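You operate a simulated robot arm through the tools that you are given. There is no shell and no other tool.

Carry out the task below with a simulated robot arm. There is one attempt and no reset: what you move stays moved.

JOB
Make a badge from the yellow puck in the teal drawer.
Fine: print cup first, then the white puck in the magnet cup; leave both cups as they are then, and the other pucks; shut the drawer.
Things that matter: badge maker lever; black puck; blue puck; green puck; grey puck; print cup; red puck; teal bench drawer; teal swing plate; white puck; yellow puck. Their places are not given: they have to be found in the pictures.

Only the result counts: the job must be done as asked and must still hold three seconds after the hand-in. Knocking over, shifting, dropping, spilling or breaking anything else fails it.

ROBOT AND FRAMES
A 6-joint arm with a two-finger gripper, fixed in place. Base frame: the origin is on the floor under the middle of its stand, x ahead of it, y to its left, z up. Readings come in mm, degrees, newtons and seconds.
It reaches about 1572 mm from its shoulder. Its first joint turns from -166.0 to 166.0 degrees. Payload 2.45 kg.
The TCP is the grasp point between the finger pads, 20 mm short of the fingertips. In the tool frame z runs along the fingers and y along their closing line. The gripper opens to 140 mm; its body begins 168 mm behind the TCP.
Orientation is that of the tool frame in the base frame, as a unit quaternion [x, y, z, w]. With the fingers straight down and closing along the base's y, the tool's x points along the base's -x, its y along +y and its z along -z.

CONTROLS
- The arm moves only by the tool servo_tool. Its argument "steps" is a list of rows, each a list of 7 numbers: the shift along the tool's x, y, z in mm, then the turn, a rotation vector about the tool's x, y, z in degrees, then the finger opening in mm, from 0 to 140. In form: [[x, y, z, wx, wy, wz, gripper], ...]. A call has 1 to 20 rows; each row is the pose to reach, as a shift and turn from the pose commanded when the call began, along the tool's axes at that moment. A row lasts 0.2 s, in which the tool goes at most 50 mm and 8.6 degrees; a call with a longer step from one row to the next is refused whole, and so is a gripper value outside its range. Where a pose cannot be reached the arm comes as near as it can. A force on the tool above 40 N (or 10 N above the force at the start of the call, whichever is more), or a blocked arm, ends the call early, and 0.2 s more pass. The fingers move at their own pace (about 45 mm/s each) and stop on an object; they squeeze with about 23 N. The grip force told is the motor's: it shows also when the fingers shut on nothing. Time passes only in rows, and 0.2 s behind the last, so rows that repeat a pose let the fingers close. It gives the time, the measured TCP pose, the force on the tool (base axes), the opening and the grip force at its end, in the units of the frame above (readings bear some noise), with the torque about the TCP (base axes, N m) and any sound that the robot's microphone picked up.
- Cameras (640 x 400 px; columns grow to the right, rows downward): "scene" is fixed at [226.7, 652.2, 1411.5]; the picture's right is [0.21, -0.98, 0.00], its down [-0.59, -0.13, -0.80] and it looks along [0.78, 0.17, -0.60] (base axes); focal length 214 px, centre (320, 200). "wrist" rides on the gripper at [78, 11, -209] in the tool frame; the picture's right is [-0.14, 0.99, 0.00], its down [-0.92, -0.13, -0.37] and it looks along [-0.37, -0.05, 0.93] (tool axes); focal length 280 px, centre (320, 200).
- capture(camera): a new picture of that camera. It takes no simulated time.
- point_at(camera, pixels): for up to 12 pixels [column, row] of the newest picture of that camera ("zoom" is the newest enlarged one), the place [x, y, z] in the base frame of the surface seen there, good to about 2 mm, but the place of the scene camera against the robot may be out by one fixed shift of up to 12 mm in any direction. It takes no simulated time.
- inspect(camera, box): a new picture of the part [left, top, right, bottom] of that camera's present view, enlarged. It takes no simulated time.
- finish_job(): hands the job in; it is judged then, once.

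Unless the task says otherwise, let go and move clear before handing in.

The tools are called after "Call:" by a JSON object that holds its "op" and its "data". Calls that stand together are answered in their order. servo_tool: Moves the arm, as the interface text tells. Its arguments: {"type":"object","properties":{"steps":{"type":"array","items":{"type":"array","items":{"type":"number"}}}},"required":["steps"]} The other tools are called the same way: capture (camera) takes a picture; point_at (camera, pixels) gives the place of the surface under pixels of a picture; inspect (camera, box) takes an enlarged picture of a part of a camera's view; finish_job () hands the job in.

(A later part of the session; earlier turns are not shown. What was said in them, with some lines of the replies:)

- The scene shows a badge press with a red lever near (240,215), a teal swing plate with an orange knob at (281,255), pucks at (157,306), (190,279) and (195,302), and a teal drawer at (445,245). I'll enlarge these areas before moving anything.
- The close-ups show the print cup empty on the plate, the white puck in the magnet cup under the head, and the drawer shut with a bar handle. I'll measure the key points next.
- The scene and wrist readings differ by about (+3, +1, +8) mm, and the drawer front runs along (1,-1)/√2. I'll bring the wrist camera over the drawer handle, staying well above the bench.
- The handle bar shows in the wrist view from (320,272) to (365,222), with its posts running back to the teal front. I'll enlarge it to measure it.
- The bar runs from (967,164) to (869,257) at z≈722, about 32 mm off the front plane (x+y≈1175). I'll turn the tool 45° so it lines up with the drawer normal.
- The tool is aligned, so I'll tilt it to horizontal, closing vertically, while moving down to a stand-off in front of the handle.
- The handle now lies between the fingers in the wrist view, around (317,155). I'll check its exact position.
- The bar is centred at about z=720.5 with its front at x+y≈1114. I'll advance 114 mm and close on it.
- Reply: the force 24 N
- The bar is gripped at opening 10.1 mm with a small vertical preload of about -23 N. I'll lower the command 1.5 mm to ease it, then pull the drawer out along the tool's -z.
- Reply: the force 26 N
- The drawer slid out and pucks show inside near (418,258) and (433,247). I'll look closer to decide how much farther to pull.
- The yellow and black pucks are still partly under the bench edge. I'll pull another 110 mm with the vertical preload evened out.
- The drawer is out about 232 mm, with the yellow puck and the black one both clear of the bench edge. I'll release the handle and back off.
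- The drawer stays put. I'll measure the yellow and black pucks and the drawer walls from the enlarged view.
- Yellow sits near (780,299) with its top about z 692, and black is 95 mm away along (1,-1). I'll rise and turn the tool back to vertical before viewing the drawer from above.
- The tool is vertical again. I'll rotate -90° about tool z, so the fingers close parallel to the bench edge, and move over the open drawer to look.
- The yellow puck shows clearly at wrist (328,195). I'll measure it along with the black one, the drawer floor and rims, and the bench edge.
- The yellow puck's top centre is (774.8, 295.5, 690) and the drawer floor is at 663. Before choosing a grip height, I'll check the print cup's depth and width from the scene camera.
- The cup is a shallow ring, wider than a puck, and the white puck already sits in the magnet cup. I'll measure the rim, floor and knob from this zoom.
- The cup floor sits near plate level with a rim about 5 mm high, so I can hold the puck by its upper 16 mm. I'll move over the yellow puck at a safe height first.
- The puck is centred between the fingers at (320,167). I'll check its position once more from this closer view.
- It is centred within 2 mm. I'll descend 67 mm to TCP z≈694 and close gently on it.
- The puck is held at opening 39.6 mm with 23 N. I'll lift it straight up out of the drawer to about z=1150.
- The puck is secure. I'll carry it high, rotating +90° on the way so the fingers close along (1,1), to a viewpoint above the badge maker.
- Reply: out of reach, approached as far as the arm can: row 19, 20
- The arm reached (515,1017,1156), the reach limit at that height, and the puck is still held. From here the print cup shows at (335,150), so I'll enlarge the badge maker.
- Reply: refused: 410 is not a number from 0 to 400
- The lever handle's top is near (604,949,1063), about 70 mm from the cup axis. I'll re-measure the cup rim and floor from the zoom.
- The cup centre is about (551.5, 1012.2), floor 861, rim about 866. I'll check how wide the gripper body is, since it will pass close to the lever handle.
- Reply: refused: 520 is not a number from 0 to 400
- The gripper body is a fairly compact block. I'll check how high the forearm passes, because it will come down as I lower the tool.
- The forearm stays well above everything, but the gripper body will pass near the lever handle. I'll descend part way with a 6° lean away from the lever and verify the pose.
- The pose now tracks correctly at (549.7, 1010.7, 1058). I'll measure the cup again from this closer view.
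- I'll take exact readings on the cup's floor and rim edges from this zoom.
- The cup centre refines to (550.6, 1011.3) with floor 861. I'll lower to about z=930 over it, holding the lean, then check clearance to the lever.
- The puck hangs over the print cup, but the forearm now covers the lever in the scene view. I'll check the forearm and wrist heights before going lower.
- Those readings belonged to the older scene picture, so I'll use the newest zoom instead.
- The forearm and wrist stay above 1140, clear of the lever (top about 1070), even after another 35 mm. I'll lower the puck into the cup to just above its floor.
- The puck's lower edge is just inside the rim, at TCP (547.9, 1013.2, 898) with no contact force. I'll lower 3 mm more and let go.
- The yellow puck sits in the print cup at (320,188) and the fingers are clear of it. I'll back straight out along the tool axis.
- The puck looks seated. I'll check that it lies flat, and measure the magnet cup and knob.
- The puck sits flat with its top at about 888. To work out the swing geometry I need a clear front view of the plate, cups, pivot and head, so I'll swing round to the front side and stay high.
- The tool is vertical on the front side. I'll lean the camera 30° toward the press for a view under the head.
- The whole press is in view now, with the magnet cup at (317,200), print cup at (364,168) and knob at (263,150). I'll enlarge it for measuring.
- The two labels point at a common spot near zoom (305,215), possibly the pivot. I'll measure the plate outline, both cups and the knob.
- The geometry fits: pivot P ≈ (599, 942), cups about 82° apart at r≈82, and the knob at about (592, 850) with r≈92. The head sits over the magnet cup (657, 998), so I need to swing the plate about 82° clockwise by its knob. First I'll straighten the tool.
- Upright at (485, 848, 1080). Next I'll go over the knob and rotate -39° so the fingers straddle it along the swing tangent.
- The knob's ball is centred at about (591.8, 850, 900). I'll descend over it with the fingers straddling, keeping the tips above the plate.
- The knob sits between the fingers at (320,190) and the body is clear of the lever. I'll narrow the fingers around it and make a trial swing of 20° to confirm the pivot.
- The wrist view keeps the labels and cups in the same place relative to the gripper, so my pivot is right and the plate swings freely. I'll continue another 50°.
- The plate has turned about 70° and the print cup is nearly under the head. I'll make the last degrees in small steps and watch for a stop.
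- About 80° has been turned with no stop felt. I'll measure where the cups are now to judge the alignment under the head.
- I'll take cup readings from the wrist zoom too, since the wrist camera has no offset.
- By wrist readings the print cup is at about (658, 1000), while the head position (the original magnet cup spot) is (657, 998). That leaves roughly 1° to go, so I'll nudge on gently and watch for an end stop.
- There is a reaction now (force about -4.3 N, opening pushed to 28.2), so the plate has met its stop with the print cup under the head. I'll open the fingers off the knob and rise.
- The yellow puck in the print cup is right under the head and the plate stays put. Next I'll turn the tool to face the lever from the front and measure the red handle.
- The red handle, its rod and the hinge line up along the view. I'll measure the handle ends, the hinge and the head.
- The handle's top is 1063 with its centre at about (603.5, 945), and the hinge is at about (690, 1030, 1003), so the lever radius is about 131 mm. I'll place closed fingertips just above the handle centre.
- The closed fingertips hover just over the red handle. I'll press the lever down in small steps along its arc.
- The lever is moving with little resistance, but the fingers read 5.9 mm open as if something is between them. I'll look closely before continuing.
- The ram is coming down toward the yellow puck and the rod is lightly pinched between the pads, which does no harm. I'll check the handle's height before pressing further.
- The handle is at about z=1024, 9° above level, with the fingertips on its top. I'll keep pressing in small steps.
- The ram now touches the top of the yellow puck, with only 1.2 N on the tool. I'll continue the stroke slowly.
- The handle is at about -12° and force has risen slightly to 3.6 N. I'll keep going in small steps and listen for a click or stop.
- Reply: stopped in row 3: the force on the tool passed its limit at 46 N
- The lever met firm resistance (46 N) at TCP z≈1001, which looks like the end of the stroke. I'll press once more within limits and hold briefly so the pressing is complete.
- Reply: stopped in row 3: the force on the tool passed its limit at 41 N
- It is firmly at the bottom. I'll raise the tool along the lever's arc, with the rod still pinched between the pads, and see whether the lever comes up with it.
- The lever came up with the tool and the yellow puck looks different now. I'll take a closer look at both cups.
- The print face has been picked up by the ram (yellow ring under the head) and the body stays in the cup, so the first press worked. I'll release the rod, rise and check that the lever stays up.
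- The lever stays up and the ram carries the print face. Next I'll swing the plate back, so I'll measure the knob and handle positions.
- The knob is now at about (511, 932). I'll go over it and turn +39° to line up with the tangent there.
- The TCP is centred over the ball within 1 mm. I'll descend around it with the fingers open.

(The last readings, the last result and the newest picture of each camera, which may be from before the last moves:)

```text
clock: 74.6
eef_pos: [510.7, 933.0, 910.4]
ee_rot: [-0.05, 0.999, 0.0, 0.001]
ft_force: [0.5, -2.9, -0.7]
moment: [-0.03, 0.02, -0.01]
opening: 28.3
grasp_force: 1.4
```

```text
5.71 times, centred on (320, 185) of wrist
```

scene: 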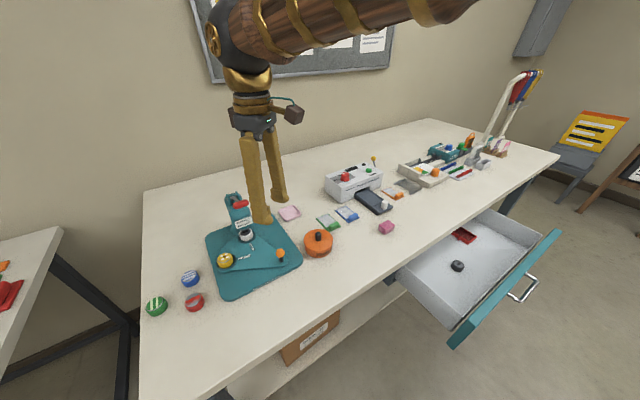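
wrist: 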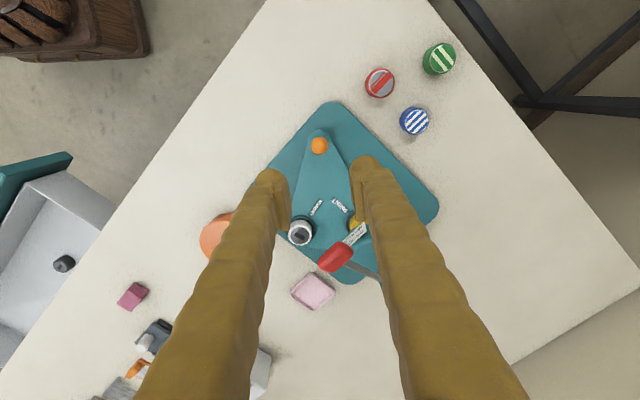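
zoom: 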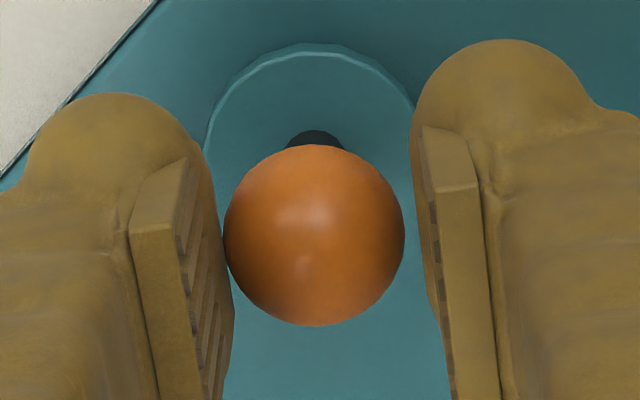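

The fingers surround the knob and the left one just touches it. I'll swing the plate back counter-clockwise by 50° first.

Call:
{"op": "servo_tool", "data": {"steps": [[-0.3, -7.9, 0, 0, 0, -5, 26], [-1.2, -15.8, 0, 0, 0, -10, 26], [-2.8, -23.6, 0, 0, 0, -15, 26], [-5.2, -31.2, 0, 0, 0, -20, 26], [-8.1, -38.6, 0, 0, 0, -25, 26], [-11.7, -45.6, 0, 0, 0, -30, 26], [-15.9, -52.4, 0, 0, 0, -35, 26], [-20.7, -58.7, 0, 0, 0, -40, 26], [-25.9, -64.7, 0, 0, 0, -45, 26], [-31.7, -70.1, 0, 0, 0, -50, 26], [-31.7, -70.1, 0, 0, 0, -50, 26]]}}

Call:
{"op": "capture", "data": {"camera": "wrist"}}

Call:
{"op": "inspect", "data": {"camera": "scene", "box": [180, 170, 320, 300]}}

```text
clock: 77.0
eef_pos: [547.7, 866.6, 910.5]
ee_rot: [-0.468, 0.884, 0.0, 0.001]
ft_force: [-0.6, 0.2, 0.0]
moment: [-0.03, -0.03, -0.04]
opening: 26.5
grasp_force: 0.2
```

```text
taken
```

wrist: 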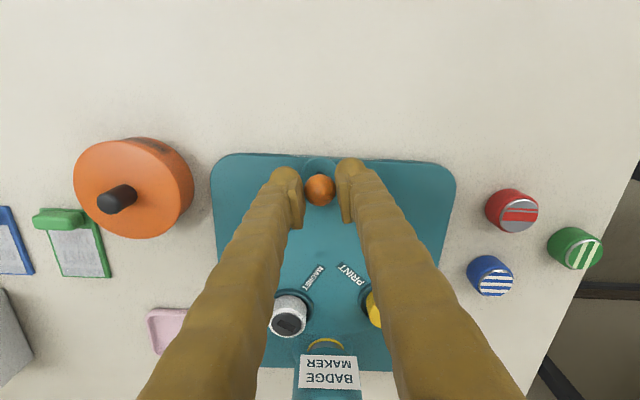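

```text
3.08 times, centred on (250, 235) of scene
```

zoom: 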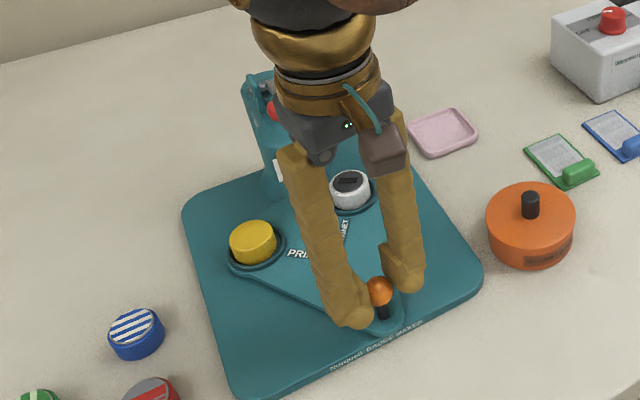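

The plate is coming back smoothly. I'll go on another 25°, then creep to the magnet-side stop.

Call:
{"op": "servo_tool", "data": {"steps": [[-0.3, -7.9, 0, 0, 0, -5, 26], [-1.2, -15.8, 0, 0, 0, -10, 26], [-2.8, -23.6, 0, 0, 0, -15, 26], [-5.2, -31.2, 0, 0, 0, -20, 26], [-8.1, -38.6, 0, 0, 0, -25, 26], [-8.1, -38.6, 0, 0, 0, -25, 26]]}}

Call:
{"op": "inspect", "data": {"camera": "wrist", "box": [270, 150, 370, 220]}}

```text
clock: 78.4
eef_pos: [586.0, 852.7, 910.6]
ee_rot: [-0.648, 0.761, -0.001, 0.002]
ft_force: [0.4, -0.5, 0.1]
moment: [-0.02, 0.01, -0.03]
opening: 26.5
grasp_force: 0.6
```

```text
5.71 times, centred on (320, 185) of wrist
```

zoom: 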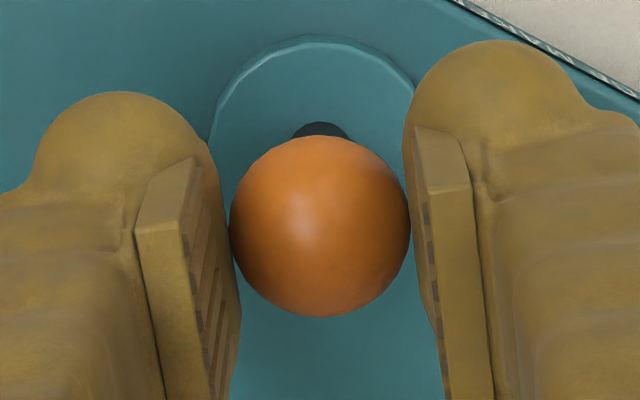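

About 3-4° remain. I'll creep on in 1° steps until the stop is felt.

Call:
{"op": "servo_tool", "data": {"steps": [[0, -1.6, 0, 0, 0, -1, 26], [0, -3.2, 0, 0, 0, -2, 26], [-0.1, -4.8, 0, 0, 0, -3, 26], [-0.2, -6.3, 0, 0, 0, -4, 26], [-0.2, -6.3, 0, 0, 0, -4, 26]]}}

Call:
{"op": "inspect", "data": {"camera": "wrist", "box": [270, 150, 370, 220]}}

```text
clock: 79.6
eef_pos: [592.0, 851.4, 909.1]
ee_rot: [-0.674, 0.739, 0.0, 0.001]
ft_force: [0.5, -0.4, -0.9]
moment: [0.04, -0.02, 0.01]
opening: 26.6
grasp_force: 0.4
```

```text
5.71 times, centred on (320, 185) of wrist
```

zoom: 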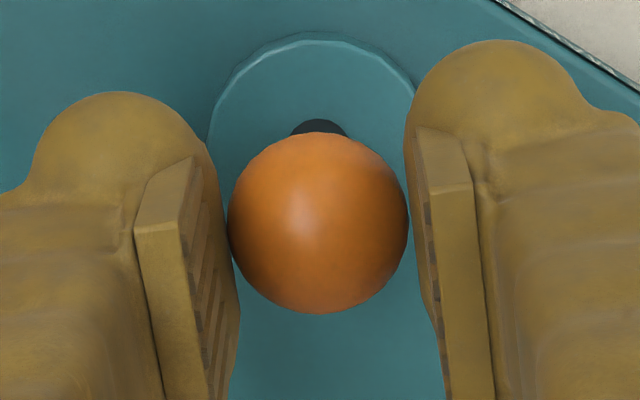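

No stop is felt yet and the knob is at about x=590 (originally 591.8). I'll creep a little more.

Call:
{"op": "servo_tool", "data": {"steps": [[0, -0.8, 0, 0, 0, -0.5, 26], [0, -1.6, 0, 0, 0, -1, 26], [0, -2.4, 0, 0, 0, -1.5, 26], [0, -3.2, 0, 0, 0, -2, 26], [0, -3.2, 0, 0, 0, -2, 26]]}}

Call:
{"op": "inspect", "data": {"camera": "wrist", "box": [270, 150, 370, 220]}}

```text
clock: 80.8
eef_pos: [595.6, 850.5, 910.3]
ee_rot: [-0.686, 0.727, 0.0, 0.001]
ft_force: [-4.4, 2.3, 1.8]
moment: [0.0, 0.08, -0.05]
opening: 28.7
grasp_force: 2.1
```

```text
5.71 times, centred on (320, 185) of wrist
```

zoom: 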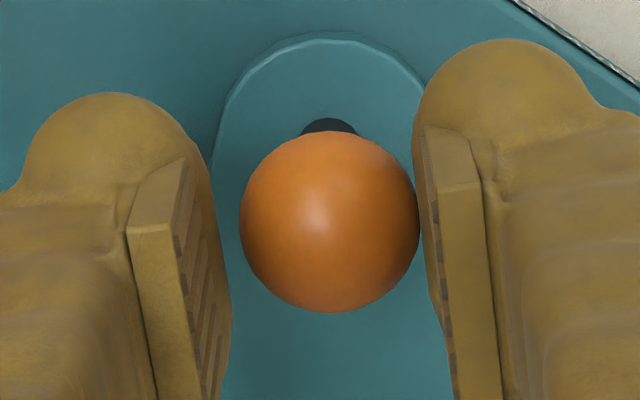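

The stop is reached: -4.4 N reaction and the knob pressed against the right pad. I'll open off the knob and rise.

Call:
{"op": "servo_tool", "data": {"steps": [[0, 0, 0, 0, 0, 0, 36], [0, 0, 0, 0, 0, 0, 50], [0, 0, 0, 0, 0, 0, 56], [0, 0, -20, 0, 0, 0, 56], [0, 0, -50, 0, 0, 0, 56], [0, 0, -90, 0, 0, 0, 56], [0, 0, -130, 0, 0, 0, 56], [0, 0, -170, 0, 0, 0, 56], [0, 0, -210, 0, 0, 0, 56], [0, 0, -230, 0, 0, 0, 56]]}}

Call:
{"op": "capture", "data": {"camera": "wrist"}}

Call:
{"op": "inspect", "data": {"camera": "scene", "box": [180, 170, 320, 300]}}

```text
clock: 83.0
eef_pos: [593.4, 850.4, 1140.6]
ee_rot: [-0.686, 0.728, 0.0, 0.001]
ft_force: [0.2, 0.6, -0.2]
moment: [-0.03, -0.02, -0.03]
opening: 55.9
grasp_force: 0.2
```

```text
taken
```

wrist: 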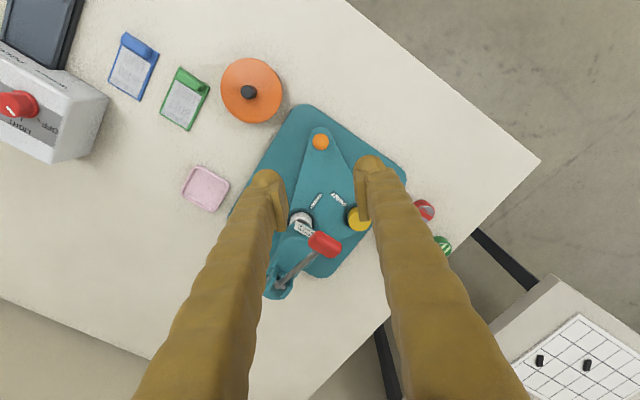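

```text
3.08 times, centred on (250, 235) of scene
```

zoom: 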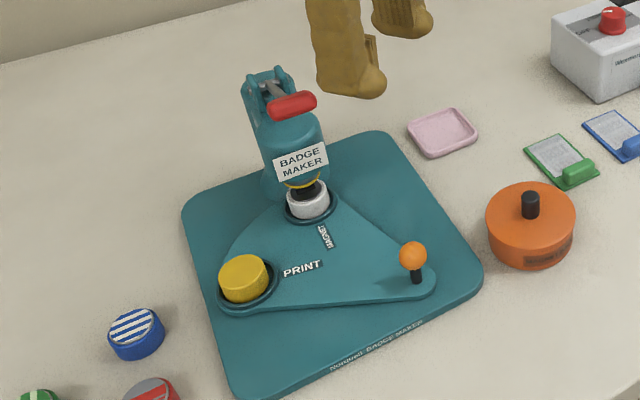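

The magnet cup with the white puck is back under the head, which still carries the print face. I'll return above the lever handle with closed fingertips.

Call:
{"op": "servo_tool", "data": {"steps": [[-19, -0.8, 0, 0, 0, 8.3, 40], [-38, -1.6, 0, 0, 0, 16.6, 20], [-57, -2.4, 0, 0, 0, 25, 0], [-76, -3.2, 0, 0, 0, 33.3, 0], [-94.6, -4.1, 0, 0, 0, 41.6, 0], [-94.6, -4.1, 15, 0, 0, 41.6, 0], [-94.6, -4.1, 30, 0, 0, 41.6, 0], [-94.6, -4.1, 47, 0, 0, 41.6, 0], [-94.6, -4.1, 47, 0, 0, 41.6, 0]]}}

Call:
{"op": "inspect", "data": {"camera": "scene", "box": [200, 150, 300, 250]}}

Call:
{"op": "inspect", "data": {"camera": "wrist", "box": [250, 120, 410, 280]}}

```text
clock: 85.0
eef_pos: [603.9, 945.9, 1092.3]
ee_rot: [-0.383, 0.924, 0.0, 0.001]
ft_force: [1.2, -0.6, -0.3]
moment: [-0.03, 0.01, -0.01]
opening: 0.0
grasp_force: 23.1
```

```text
4.00 times, centred on (250, 200) of scene
```

zoom: 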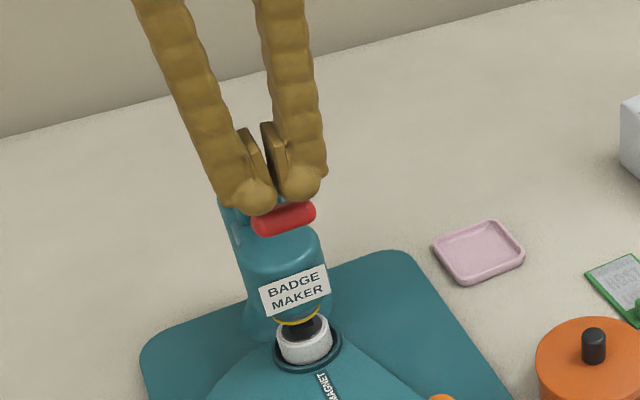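

```text
2.50 times, centred on (330, 200) of wrist
```

zoom: 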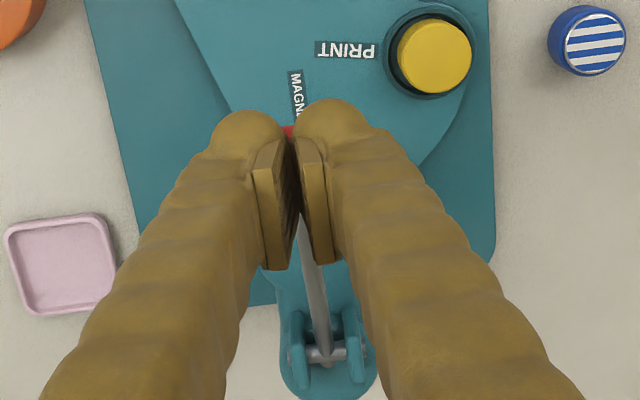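

I'm in the same position as for the first press. I'll press down along the same arc.

Call:
{"op": "servo_tool", "data": {"steps": [[0, 0, 5, 0, 0, 0, 0], [0.5, 0, 10, 0, 0, 0, 0], [2.2, 0, 15, 0, 0, 0, 0], [4, 0, 20, 0, 0, 0, 0], [5.6, 0, 25, 0, 0, 0, 0], [6.9, 0, 30, 0, 0, 0, 0], [8, 0, 35, 0, 0, 0, 0], [8.9, 0, 40, 0, 0, 0, 0], [9.6, 0, 44, 0, 0, 0, 0], [10, 0, 48, 0, 0, 0, 0], [10.3, 0, 52, 0, 0, 0, 0], [10.5, 0, 56, 0, 0, 0, 0], [10.6, 0, 60, 0, 0, 0, 0], [10.6, 0, 64, 0, 0, 0, 0]]}}

Call:
{"op": "inspect", "data": {"camera": "scene", "box": [200, 170, 300, 270]}}

```text
clock: 88.0
eef_pos: [597.1, 936.9, 1028.3]
ee_rot: [-0.384, 0.923, 0.0, 0.002]
ft_force: [-1.1, -0.7, 1.8]
moment: [-0.01, 0.04, -0.02]
opening: 5.9
grasp_force: 30.0
```

```text
4.00 times, centred on (250, 220) of scene
```

zoom: 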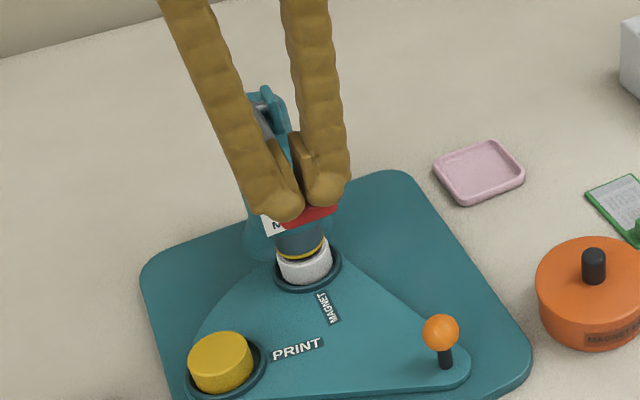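

The ram with the print face is nearly on the white puck. I'll continue to the end of the stroke in small steps.

Call:
{"op": "servo_tool", "data": {"steps": [[0, 0, 4, 0, 0, 0, 0], [-0.2, 0, 8, 0, 0, 0, 0], [-0.6, 0, 12, 0, 0, 0, 0], [-1, 0, 16, 0, 0, 0, 0], [-1.6, 0, 20, 0, 0, 0, 0], [-2.3, 0, 23, 0, 0, 0, 0], [-2.8, 0, 25, 0, 0, 0, 0], [-3.2, 0, 27, 0, 0, 0, 0], [-3.6, 0, 29, 0, 0, 0, 0], [-4, 0, 31, 0, 0, 0, 0], [-4.5, 0, 33, 0, 0, 0, 0], [-5, 0, 35, 0, 0, 0, 0]]}}

Call:
{"op": "inspect", "data": {"camera": "scene", "box": [200, 170, 300, 270]}}

```text
clock: 90.4
eef_pos: [599.5, 939.3, 1002.6]
ee_rot: [-0.383, 0.924, 0.002, 0.002]
ft_force: [-1.7, -4.6, 12.8]
moment: [0.0, -0.04, 0.01]
opening: 6.0
grasp_force: 29.6
stopped in row 11: the force on the tool passed its limit at 44 N (the readings are from after the stop); the commanded pose is now the measured one
```

```text
4.00 times, centred on (250, 220) of scene
```

zoom: 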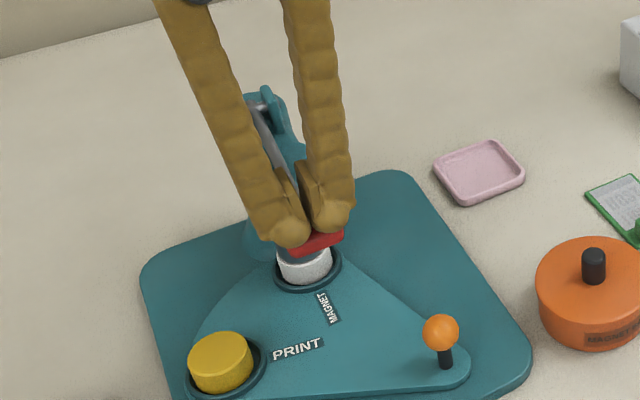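

The stroke bottomed out again (44 N at the same depth). I'll raise the lever back along its arc.

Call:
{"op": "servo_tool", "data": {"steps": [[0, 0, 1, 0, 0, 0, 0], [1, 0, -5, 0, 0, 0, 0], [2.2, 0, -11, 0, 0, 0, 0], [3.3, 0, -21, 0, 0, 0, 0], [3.7, 0, -31, 0, 0, 0, 0], [3.3, 0, -41, 0, 0, 0, 0], [2.2, 0, -51, 0, 0, 0, 0], [0.2, 0, -61, 0, 0, 0, 0], [-2.5, 0, -71, 0, 0, 0, 0], [-6, 0, -81, 0, 0, 0, 0], [-6.5, 0, -83, 0, 0, 0, 0]]}}

Call:
{"op": "inspect", "data": {"camera": "scene", "box": [200, 170, 300, 270]}}

```text
clock: 92.8
eef_pos: [603.7, 944.6, 1083.4]
ee_rot: [-0.384, 0.923, 0.002, 0.002]
ft_force: [-0.4, 0.4, -0.1]
moment: [-0.02, 0.01, 0.0]
opening: 0.2
grasp_force: 29.7
```

```text
4.00 times, centred on (250, 220) of scene
```

zoom: 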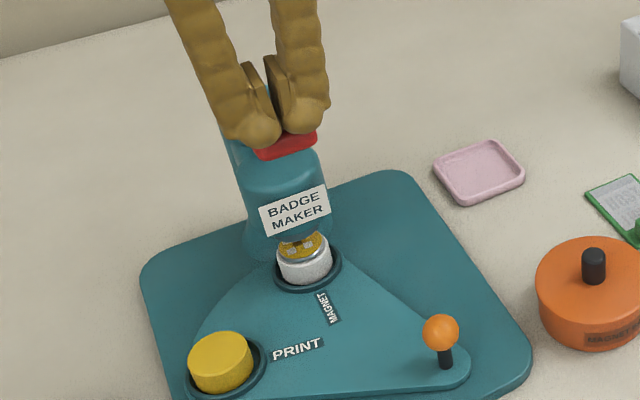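

The print face is now on the white puck in the magnet cup, so the badge is made. I'll rise clear and check that the lever stays up.

Call:
{"op": "servo_tool", "data": {"steps": [[0, 0, -8, 0, 0, 0, 0], [0, 0, -25, 0, 0, 0, 0], [0, 0, -50, 0, 0, 0, 0], [0, 0, -80, 0, 0, 0, 0], [0, 0, -80, 0, 0, 0, 0]]}}

Call:
{"op": "capture", "data": {"camera": "scene"}}

Call:
{"op": "inspect", "data": {"camera": "scene", "box": [200, 170, 300, 270]}}

```text
clock: 94.0
eef_pos: [603.7, 944.1, 1163.4]
ee_rot: [-0.383, 0.924, 0.002, 0.003]
ft_force: [0.0, -1.3, -0.6]
moment: [0.02, -0.01, 0.01]
opening: 0.0
grasp_force: 29.4
```

```text
taken
```

scene: 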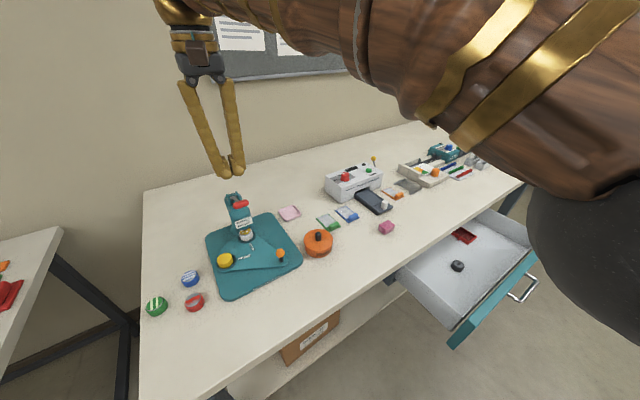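

```text
4.00 times, centred on (250, 220) of scene
```

zoom: 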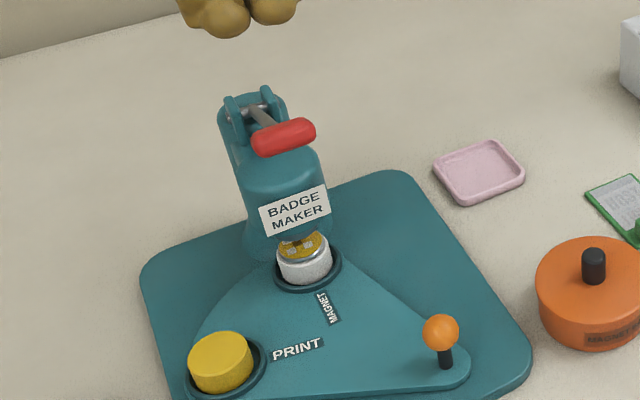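

The lever is up, the badge is on the white puck and the yellow body is in the print cup. Next I'll shut the drawer, moving back high across the bench first.

Call:
{"op": "servo_tool", "data": {"steps": [[24, -30.7, 1, 0, 0, 3.75, 30], [48, -61.3, 2, 0, 0, 7.5, 60], [72, -92, 3, 0, 0, 11.25, 60], [96, -122.7, 4, 0, 0, 15, 60], [120, -153.3, 5, 0, 0, 18.75, 60], [144, -184, 6, 0, 0, 22.5, 60], [168, -214.7, 7, 0, 0, 26.25, 60], [192, -245.3, 8, 0, 0, 30, 60], [216, -276, 9, 0, 0, 33.75, 60], [240, -306.7, 10, 0, 0, 37.5, 60], [264, -337.3, 11, 0, 0, 41.25, 60], [288.4, -368, 13, 0, 0, 45, 60]]}}

```text
clock: 96.6
eef_pos: [662.9, 478.3, 1147.6]
ee_rot: [-0.001, 1.0, 0.002, 0.001]
ft_force: [-0.1, -0.1, -0.4]
moment: [0.01, 0.02, -0.01]
opening: 59.8
grasp_force: 0.0
```

On track at (663, 478, 1148). I'll continue to the front of the drawer with another +45° turn.

Call:
{"op": "servo_tool", "data": {"steps": [[-2, -38, 11, 0, 0, 3.5, 60], [-4, -76, 23, 0, 0, 7, 60], [-6, -114, 34, 0, 0, 10.5, 60], [-8, -152, 46, 0, 0, 14, 60], [-10, -190, 57, 0, 0, 17.5, 60], [-12, -228, 68, 0, 0, 21, 60], [-15, -266, 80, 0, 0, 24.5, 60], [-17, -304, 91, 0, 0, 28, 60], [-19, -342, 103, 0, 0, 31.5, 60], [-21, -380, 114, 0, 0, 35, 60], [-23, -418, 125, 0, 0, 38.5, 60], [-25, -456, 137, 0, 0, 42, 60], [-27, -493, 148, 0, 0, 45, 60], [-27, -493, 148, 0, 0, 45, 60]]}}

Call:
{"op": "capture", "data": {"camera": "wrist"}}

Call:
{"op": "capture", "data": {"camera": "scene"}}

```text
clock: 99.6
eef_pos: [688.1, -13.1, 1000.4]
ee_rot: [0.381, 0.925, 0.002, 0.0]
ft_force: [0.4, -0.6, 0.5]
moment: [0.01, -0.01, 0.02]
opening: 60.4
grasp_force: 0.0
```

```text
taken
```

wrist: 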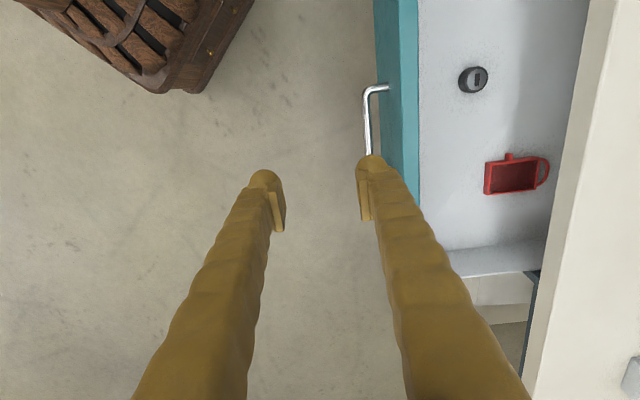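

```text
taken
```

scene: 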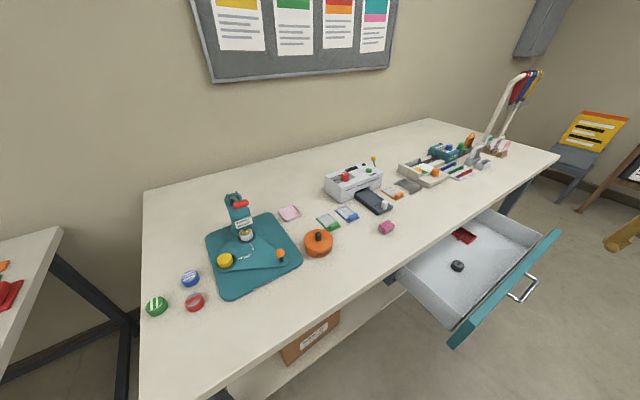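

The drawer front and handle are in view and unmoved. I'll tilt the tool to horizontal while moving down to the stand-off in front of the handle.

Call:
{"op": "servo_tool", "data": {"steps": [[0, -6, 10, -8.2, 0, 0, 60], [0, -12, 20, -16.4, 0, 0, 60], [-1, -20, 35, -24.5, 0, 0, 60], [-1, -27, 55, -32.7, 0, 0, 60], [-1, -30, 80, -40.9, 0, 0, 60], [-1, -32, 105, -49.1, 0, 0, 60], [-1, -32, 130, -57.3, 0, 0, 60], [-2, -32, 160, -65.5, 0, 0, 60], [-2, -32, 190, -73.6, 0, 0, 60], [-2, -32, 225, -81.8, 0, 0, 60], [-2, -32, 260, -90, 0, 0, 60], [-2, -32, 280, -90, 0, 0, 60], [-2, -32, 280, -90, 0, 0, 60]]}}

Call:
{"op": "capture", "data": {"camera": "wrist"}}

```text
clock: 102.4
eef_pos: [667.6, -33.9, 717.1]
ee_rot: [0.27, 0.652, 0.655, 0.27]
ft_force: [-0.5, -0.1, -0.2]
moment: [0.02, 0.03, 0.02]
opening: 60.2
grasp_force: 0.1
```

```text
taken
```

wrist: 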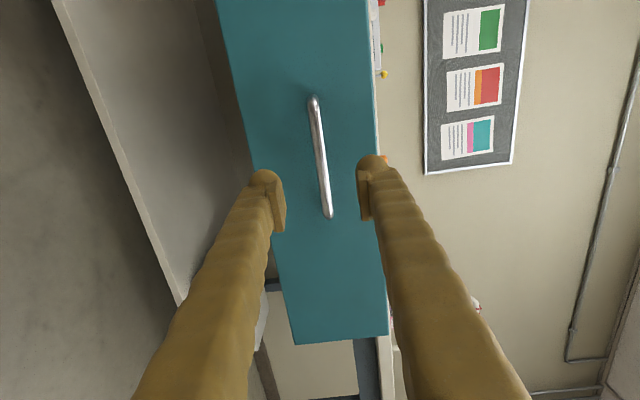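

Call:
{"op": "point_at", "data": {"camera": "wrist", "pixels": [[313, 105], [319, 155], [326, 205], [322, 180], [290, 200], [350, 200]]}}

```text
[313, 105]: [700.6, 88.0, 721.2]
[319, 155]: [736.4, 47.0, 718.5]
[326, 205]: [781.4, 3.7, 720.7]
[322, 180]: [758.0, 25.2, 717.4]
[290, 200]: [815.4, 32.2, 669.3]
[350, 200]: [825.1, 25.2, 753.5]
```

The bar is at z≈720 with its centre at x+y≈792. I'll raise 3 mm, advance 112 mm and close on it.

Call:
{"op": "servo_tool", "data": {"steps": [[0, 3.2, 20, 0, 0, 0, 60], [0, 3.2, 50, 0, 0, 0, 60], [0, 3.2, 80, 0, 0, 0, 60], [0, 3.2, 105, 0, 0, 0, 60], [0, 3.2, 112, 0, 0, 0, 60], [0, 3.2, 112, 0, 0, 0, 40], [0, 3.2, 112, 0, 0, 0, 20], [0, 3.2, 112, 0, 0, 0, 0], [0, 3.2, 112, 0, 0, 0, 0], [0, 3.2, 112, 0, 0, 0, 0]]}}

```text
clock: 104.5
eef_pos: [748.3, 44.9, 719.8]
ee_rot: [0.272, 0.652, 0.654, 0.27]
ft_force: [0.8, 0.8, -8.9]
moment: [-0.13, -0.16, -0.02]
opening: 9.7
grasp_force: 22.6
stopped in row 10: the force on the tool passed its limit at 42 N (the readings are from after the stop); the commanded pose is now the measured one
```

The handle is gripped at 9.7 mm. I'll push the drawer in along the tool's z.

Call:
{"op": "servo_tool", "data": {"steps": [[0, 0, 8, 0, 0, 0, 0], [0, 0, 20, 0, 0, 0, 0], [0, 0, 35, 0, 0, 0, 0], [0, 0, 50, 0, 0, 0, 0], [0, 0, 65, 0, 0, 0, 0], [0, 0, 80, 0, 0, 0, 0], [0, 0, 95, 0, 0, 0, 0], [0, 0, 110, 0, 0, 0, 0], [0, 0, 125, 0, 0, 0, 0], [0, 0, 140, 0, 0, 0, 0], [0, 0, 155, 0, 0, 0, 0], [0, 0, 170, 0, 0, 0, 0]]}}

Call:
{"op": "capture", "data": {"camera": "scene"}}

```text
clock: 107.1
eef_pos: [868.7, 166.8, 719.7]
ee_rot: [0.272, 0.652, 0.654, 0.269]
ft_force: [8.8, -10.5, -17.9]
moment: [-0.22, -0.16, -0.06]
opening: 9.4
grasp_force: 37.2
```

```text
taken
```

scene: 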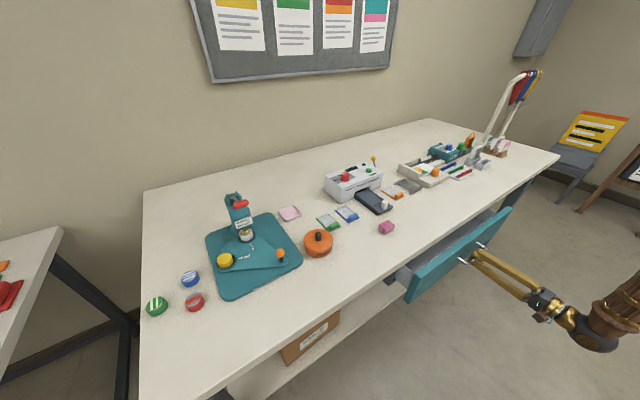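

About 61 mm remains, with a little side load building. I'll ease the sideways and vertical commands and push the rest in slowly.

Call:
{"op": "servo_tool", "data": {"steps": [[-0.8, -0.6, 8, 0, 0, 0, 0], [-1.2, -0.6, 18, 0, 0, 0, 0], [-1.4, -0.6, 28, 0, 0, 0, 0], [-1.6, -0.6, 38, 0, 0, 0, 0], [-1.7, -0.6, 46, 0, 0, 0, 0], [-1.8, -0.6, 52, 0, 0, 0, 0], [-1.9, -0.6, 56, 0, 0, 0, 0], [-1.9, -0.6, 59, 0, 0, 0, 0], [-1.9, -0.6, 61, 0, 0, 0, 0], [-1.9, -0.6, 63, 0, 0, 0, 0]]}}

Call:
{"op": "capture", "data": {"camera": "scene"}}

```text
clock: 109.3
eef_pos: [913.1, 208.0, 719.6]
ee_rot: [0.271, 0.654, 0.653, 0.269]
ft_force: [-25.6, 21.0, 4.3]
moment: [-0.22, -0.17, 0.1]
opening: 9.2
grasp_force: 36.6
```

```text
taken
```

scene: 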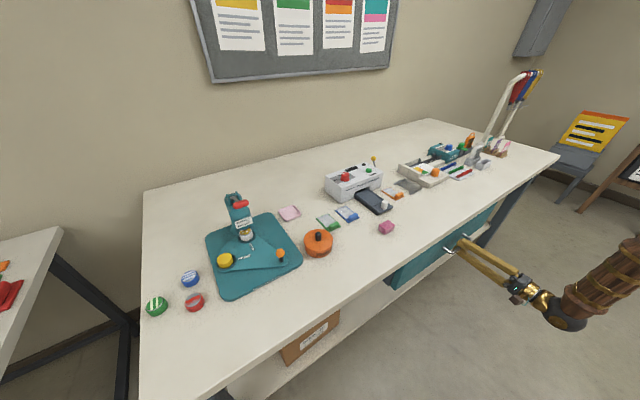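

The TCP is at (913, 208), matching the closed pose at the start (912, 207). I'll relax the side load and nudge in slightly to confirm it is fully shut.

Call:
{"op": "servo_tool", "data": {"steps": [[0.7, 0, 0, 0, 0, 0, 0], [1.3, 0, 0.5, 0, 0, 0, 0], [1.3, 0, 1.5, 0, 0, 0, 0], [1.3, 0, 2.5, 0, 0, 0, 0]]}}

Call:
{"op": "inspect", "data": {"camera": "scene", "box": [370, 180, 530, 300]}}

```text
clock: 110.3
eef_pos: [914.7, 210.6, 719.9]
ee_rot: [0.272, 0.653, 0.654, 0.27]
ft_force: [-21.9, -22.7, 1.8]
moment: [-0.13, -0.18, -0.04]
opening: 9.0
grasp_force: 36.9
```

```text
3.33 times, centred on (450, 240) of scene
```

zoom: 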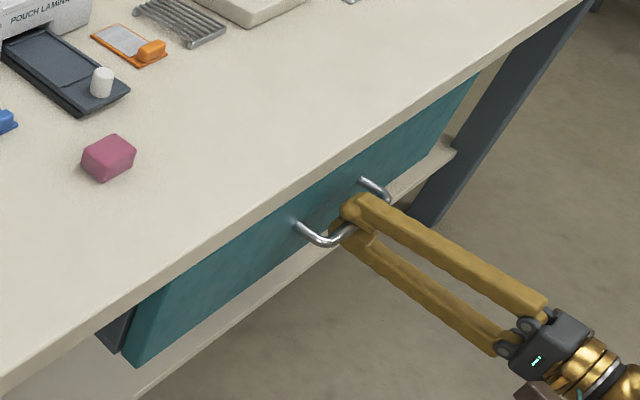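

Pushing further only builds about 31 N of reaction, so the drawer is fully shut. I'll ease off, open the fingers and back straight away from the handle.

Call:
{"op": "servo_tool", "data": {"steps": [[0, 0, -1.3, 0, 0, 0, 0], [0, 0, -1.3, 0, 0, 0, 20], [0, 0, -1.3, 0, 0, 0, 40], [0, 0, -1.3, 0, 0, 0, 60], [0, 0, -1.3, 0, 0, 0, 60], [0, 0, -15, 0, 0, 0, 60], [0, 0, -45, 0, 0, 0, 60], [0, 0, -85, 0, 0, 0, 60], [0, 0, -125, 0, 0, 0, 60], [0, 0, -160, 0, 0, 0, 60], [0, 0, -160, 0, 0, 0, 60]]}}

Call:
{"op": "capture", "data": {"camera": "wrist"}}

Call:
{"op": "capture", "data": {"camera": "scene"}}

Call:
{"op": "inspect", "data": {"camera": "scene", "box": [370, 180, 530, 300]}}

```text
clock: 112.7
eef_pos: [801.7, 98.7, 720.1]
ee_rot: [0.272, 0.653, 0.654, 0.269]
ft_force: [0.2, 0.1, 0.0]
moment: [0.01, -0.02, 0.01]
opening: 60.0
grasp_force: 0.0
```

```text
taken
```

wrist: 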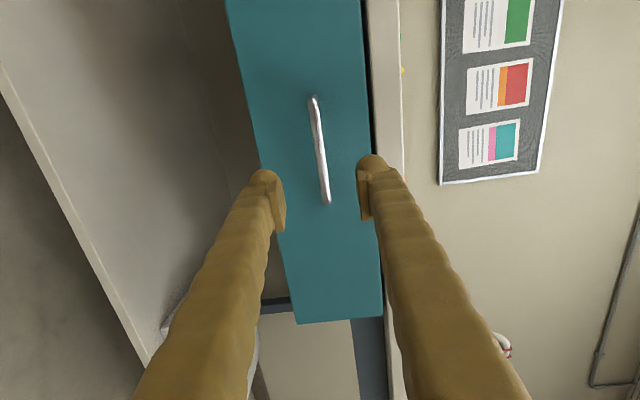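

```text
taken
```

scene: 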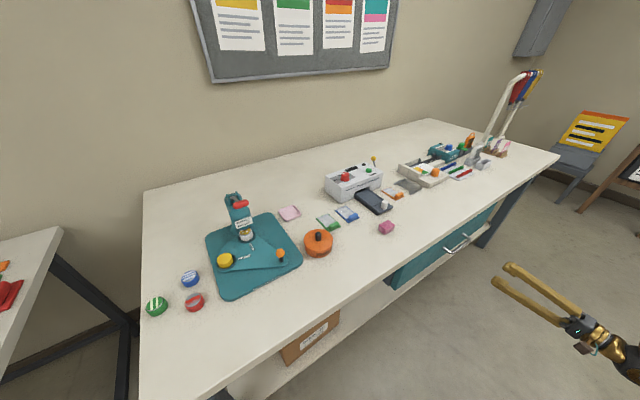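

```text
3.33 times, centred on (450, 240) of scene
```

zoom: 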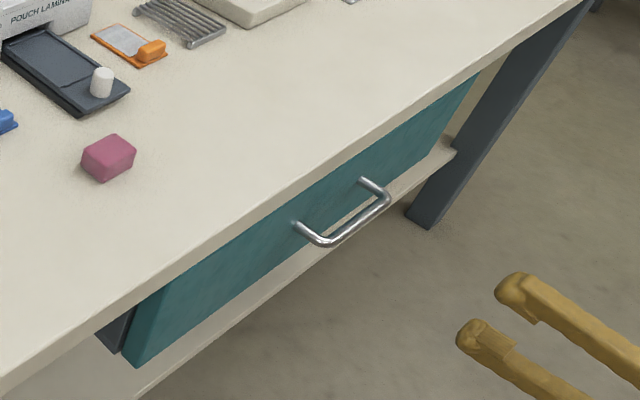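

The drawer looks just as it did at the start and the gripper is clear. I'll take a last look at the badge maker before handing in.

Call:
{"op": "inspect", "data": {"camera": "scene", "box": [140, 180, 340, 320]}}

Call:
{"op": "inspect", "data": {"camera": "scene", "box": [205, 220, 285, 280]}}

```text
2.86 times, centred on (240, 250) of scene
```

zoom: 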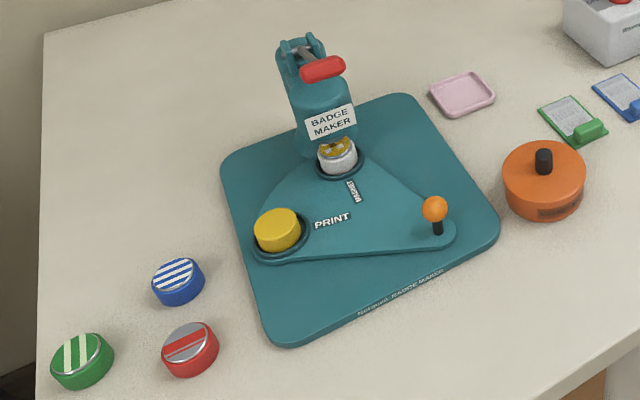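

```text
6.67 times, centred on (245, 250) of scene
```

zoom: 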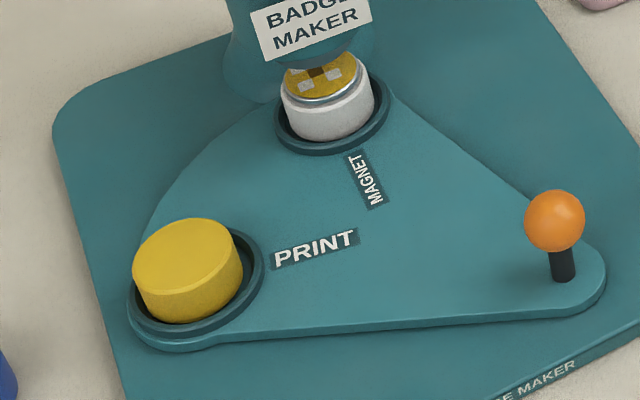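

The pictures show the print face on the white puck in the magnet cup, the bare yellow puck in the print cup and the lever up. The drawer is shut, the red, blue and green pucks have not moved, and the gripper is empty and clear, so I'm handing the job in.

Call:
{"op": "finish_job", "data": {}}

```text
The job is handed in.
```

The badge is made and handed in. The yellow puck's print face is now on the white puck in the magnet cup.

- **Pressing:** I pressed the print cup first, then the magnet cup. Each time the lever went down until it met firm resistance (about 45 N).
- **Cups:** The bare yellow puck is still in the print cup. The finished badge is in the magnet cup under the head, and the lever is back up.
- **Drawer:** It is fully shut. The handle is back where it started, and pushing further only met resistance.
- **Other pucks:** The red, blue and green pucks look unmoved. The black puck is still in the drawer; I last saw it just before shutting it. I never picked out the grey puck in any picture, so I can't confirm where it is.

The gripper was empty and clear of everything before hand-in. The hand-in gave no pass or fail result.
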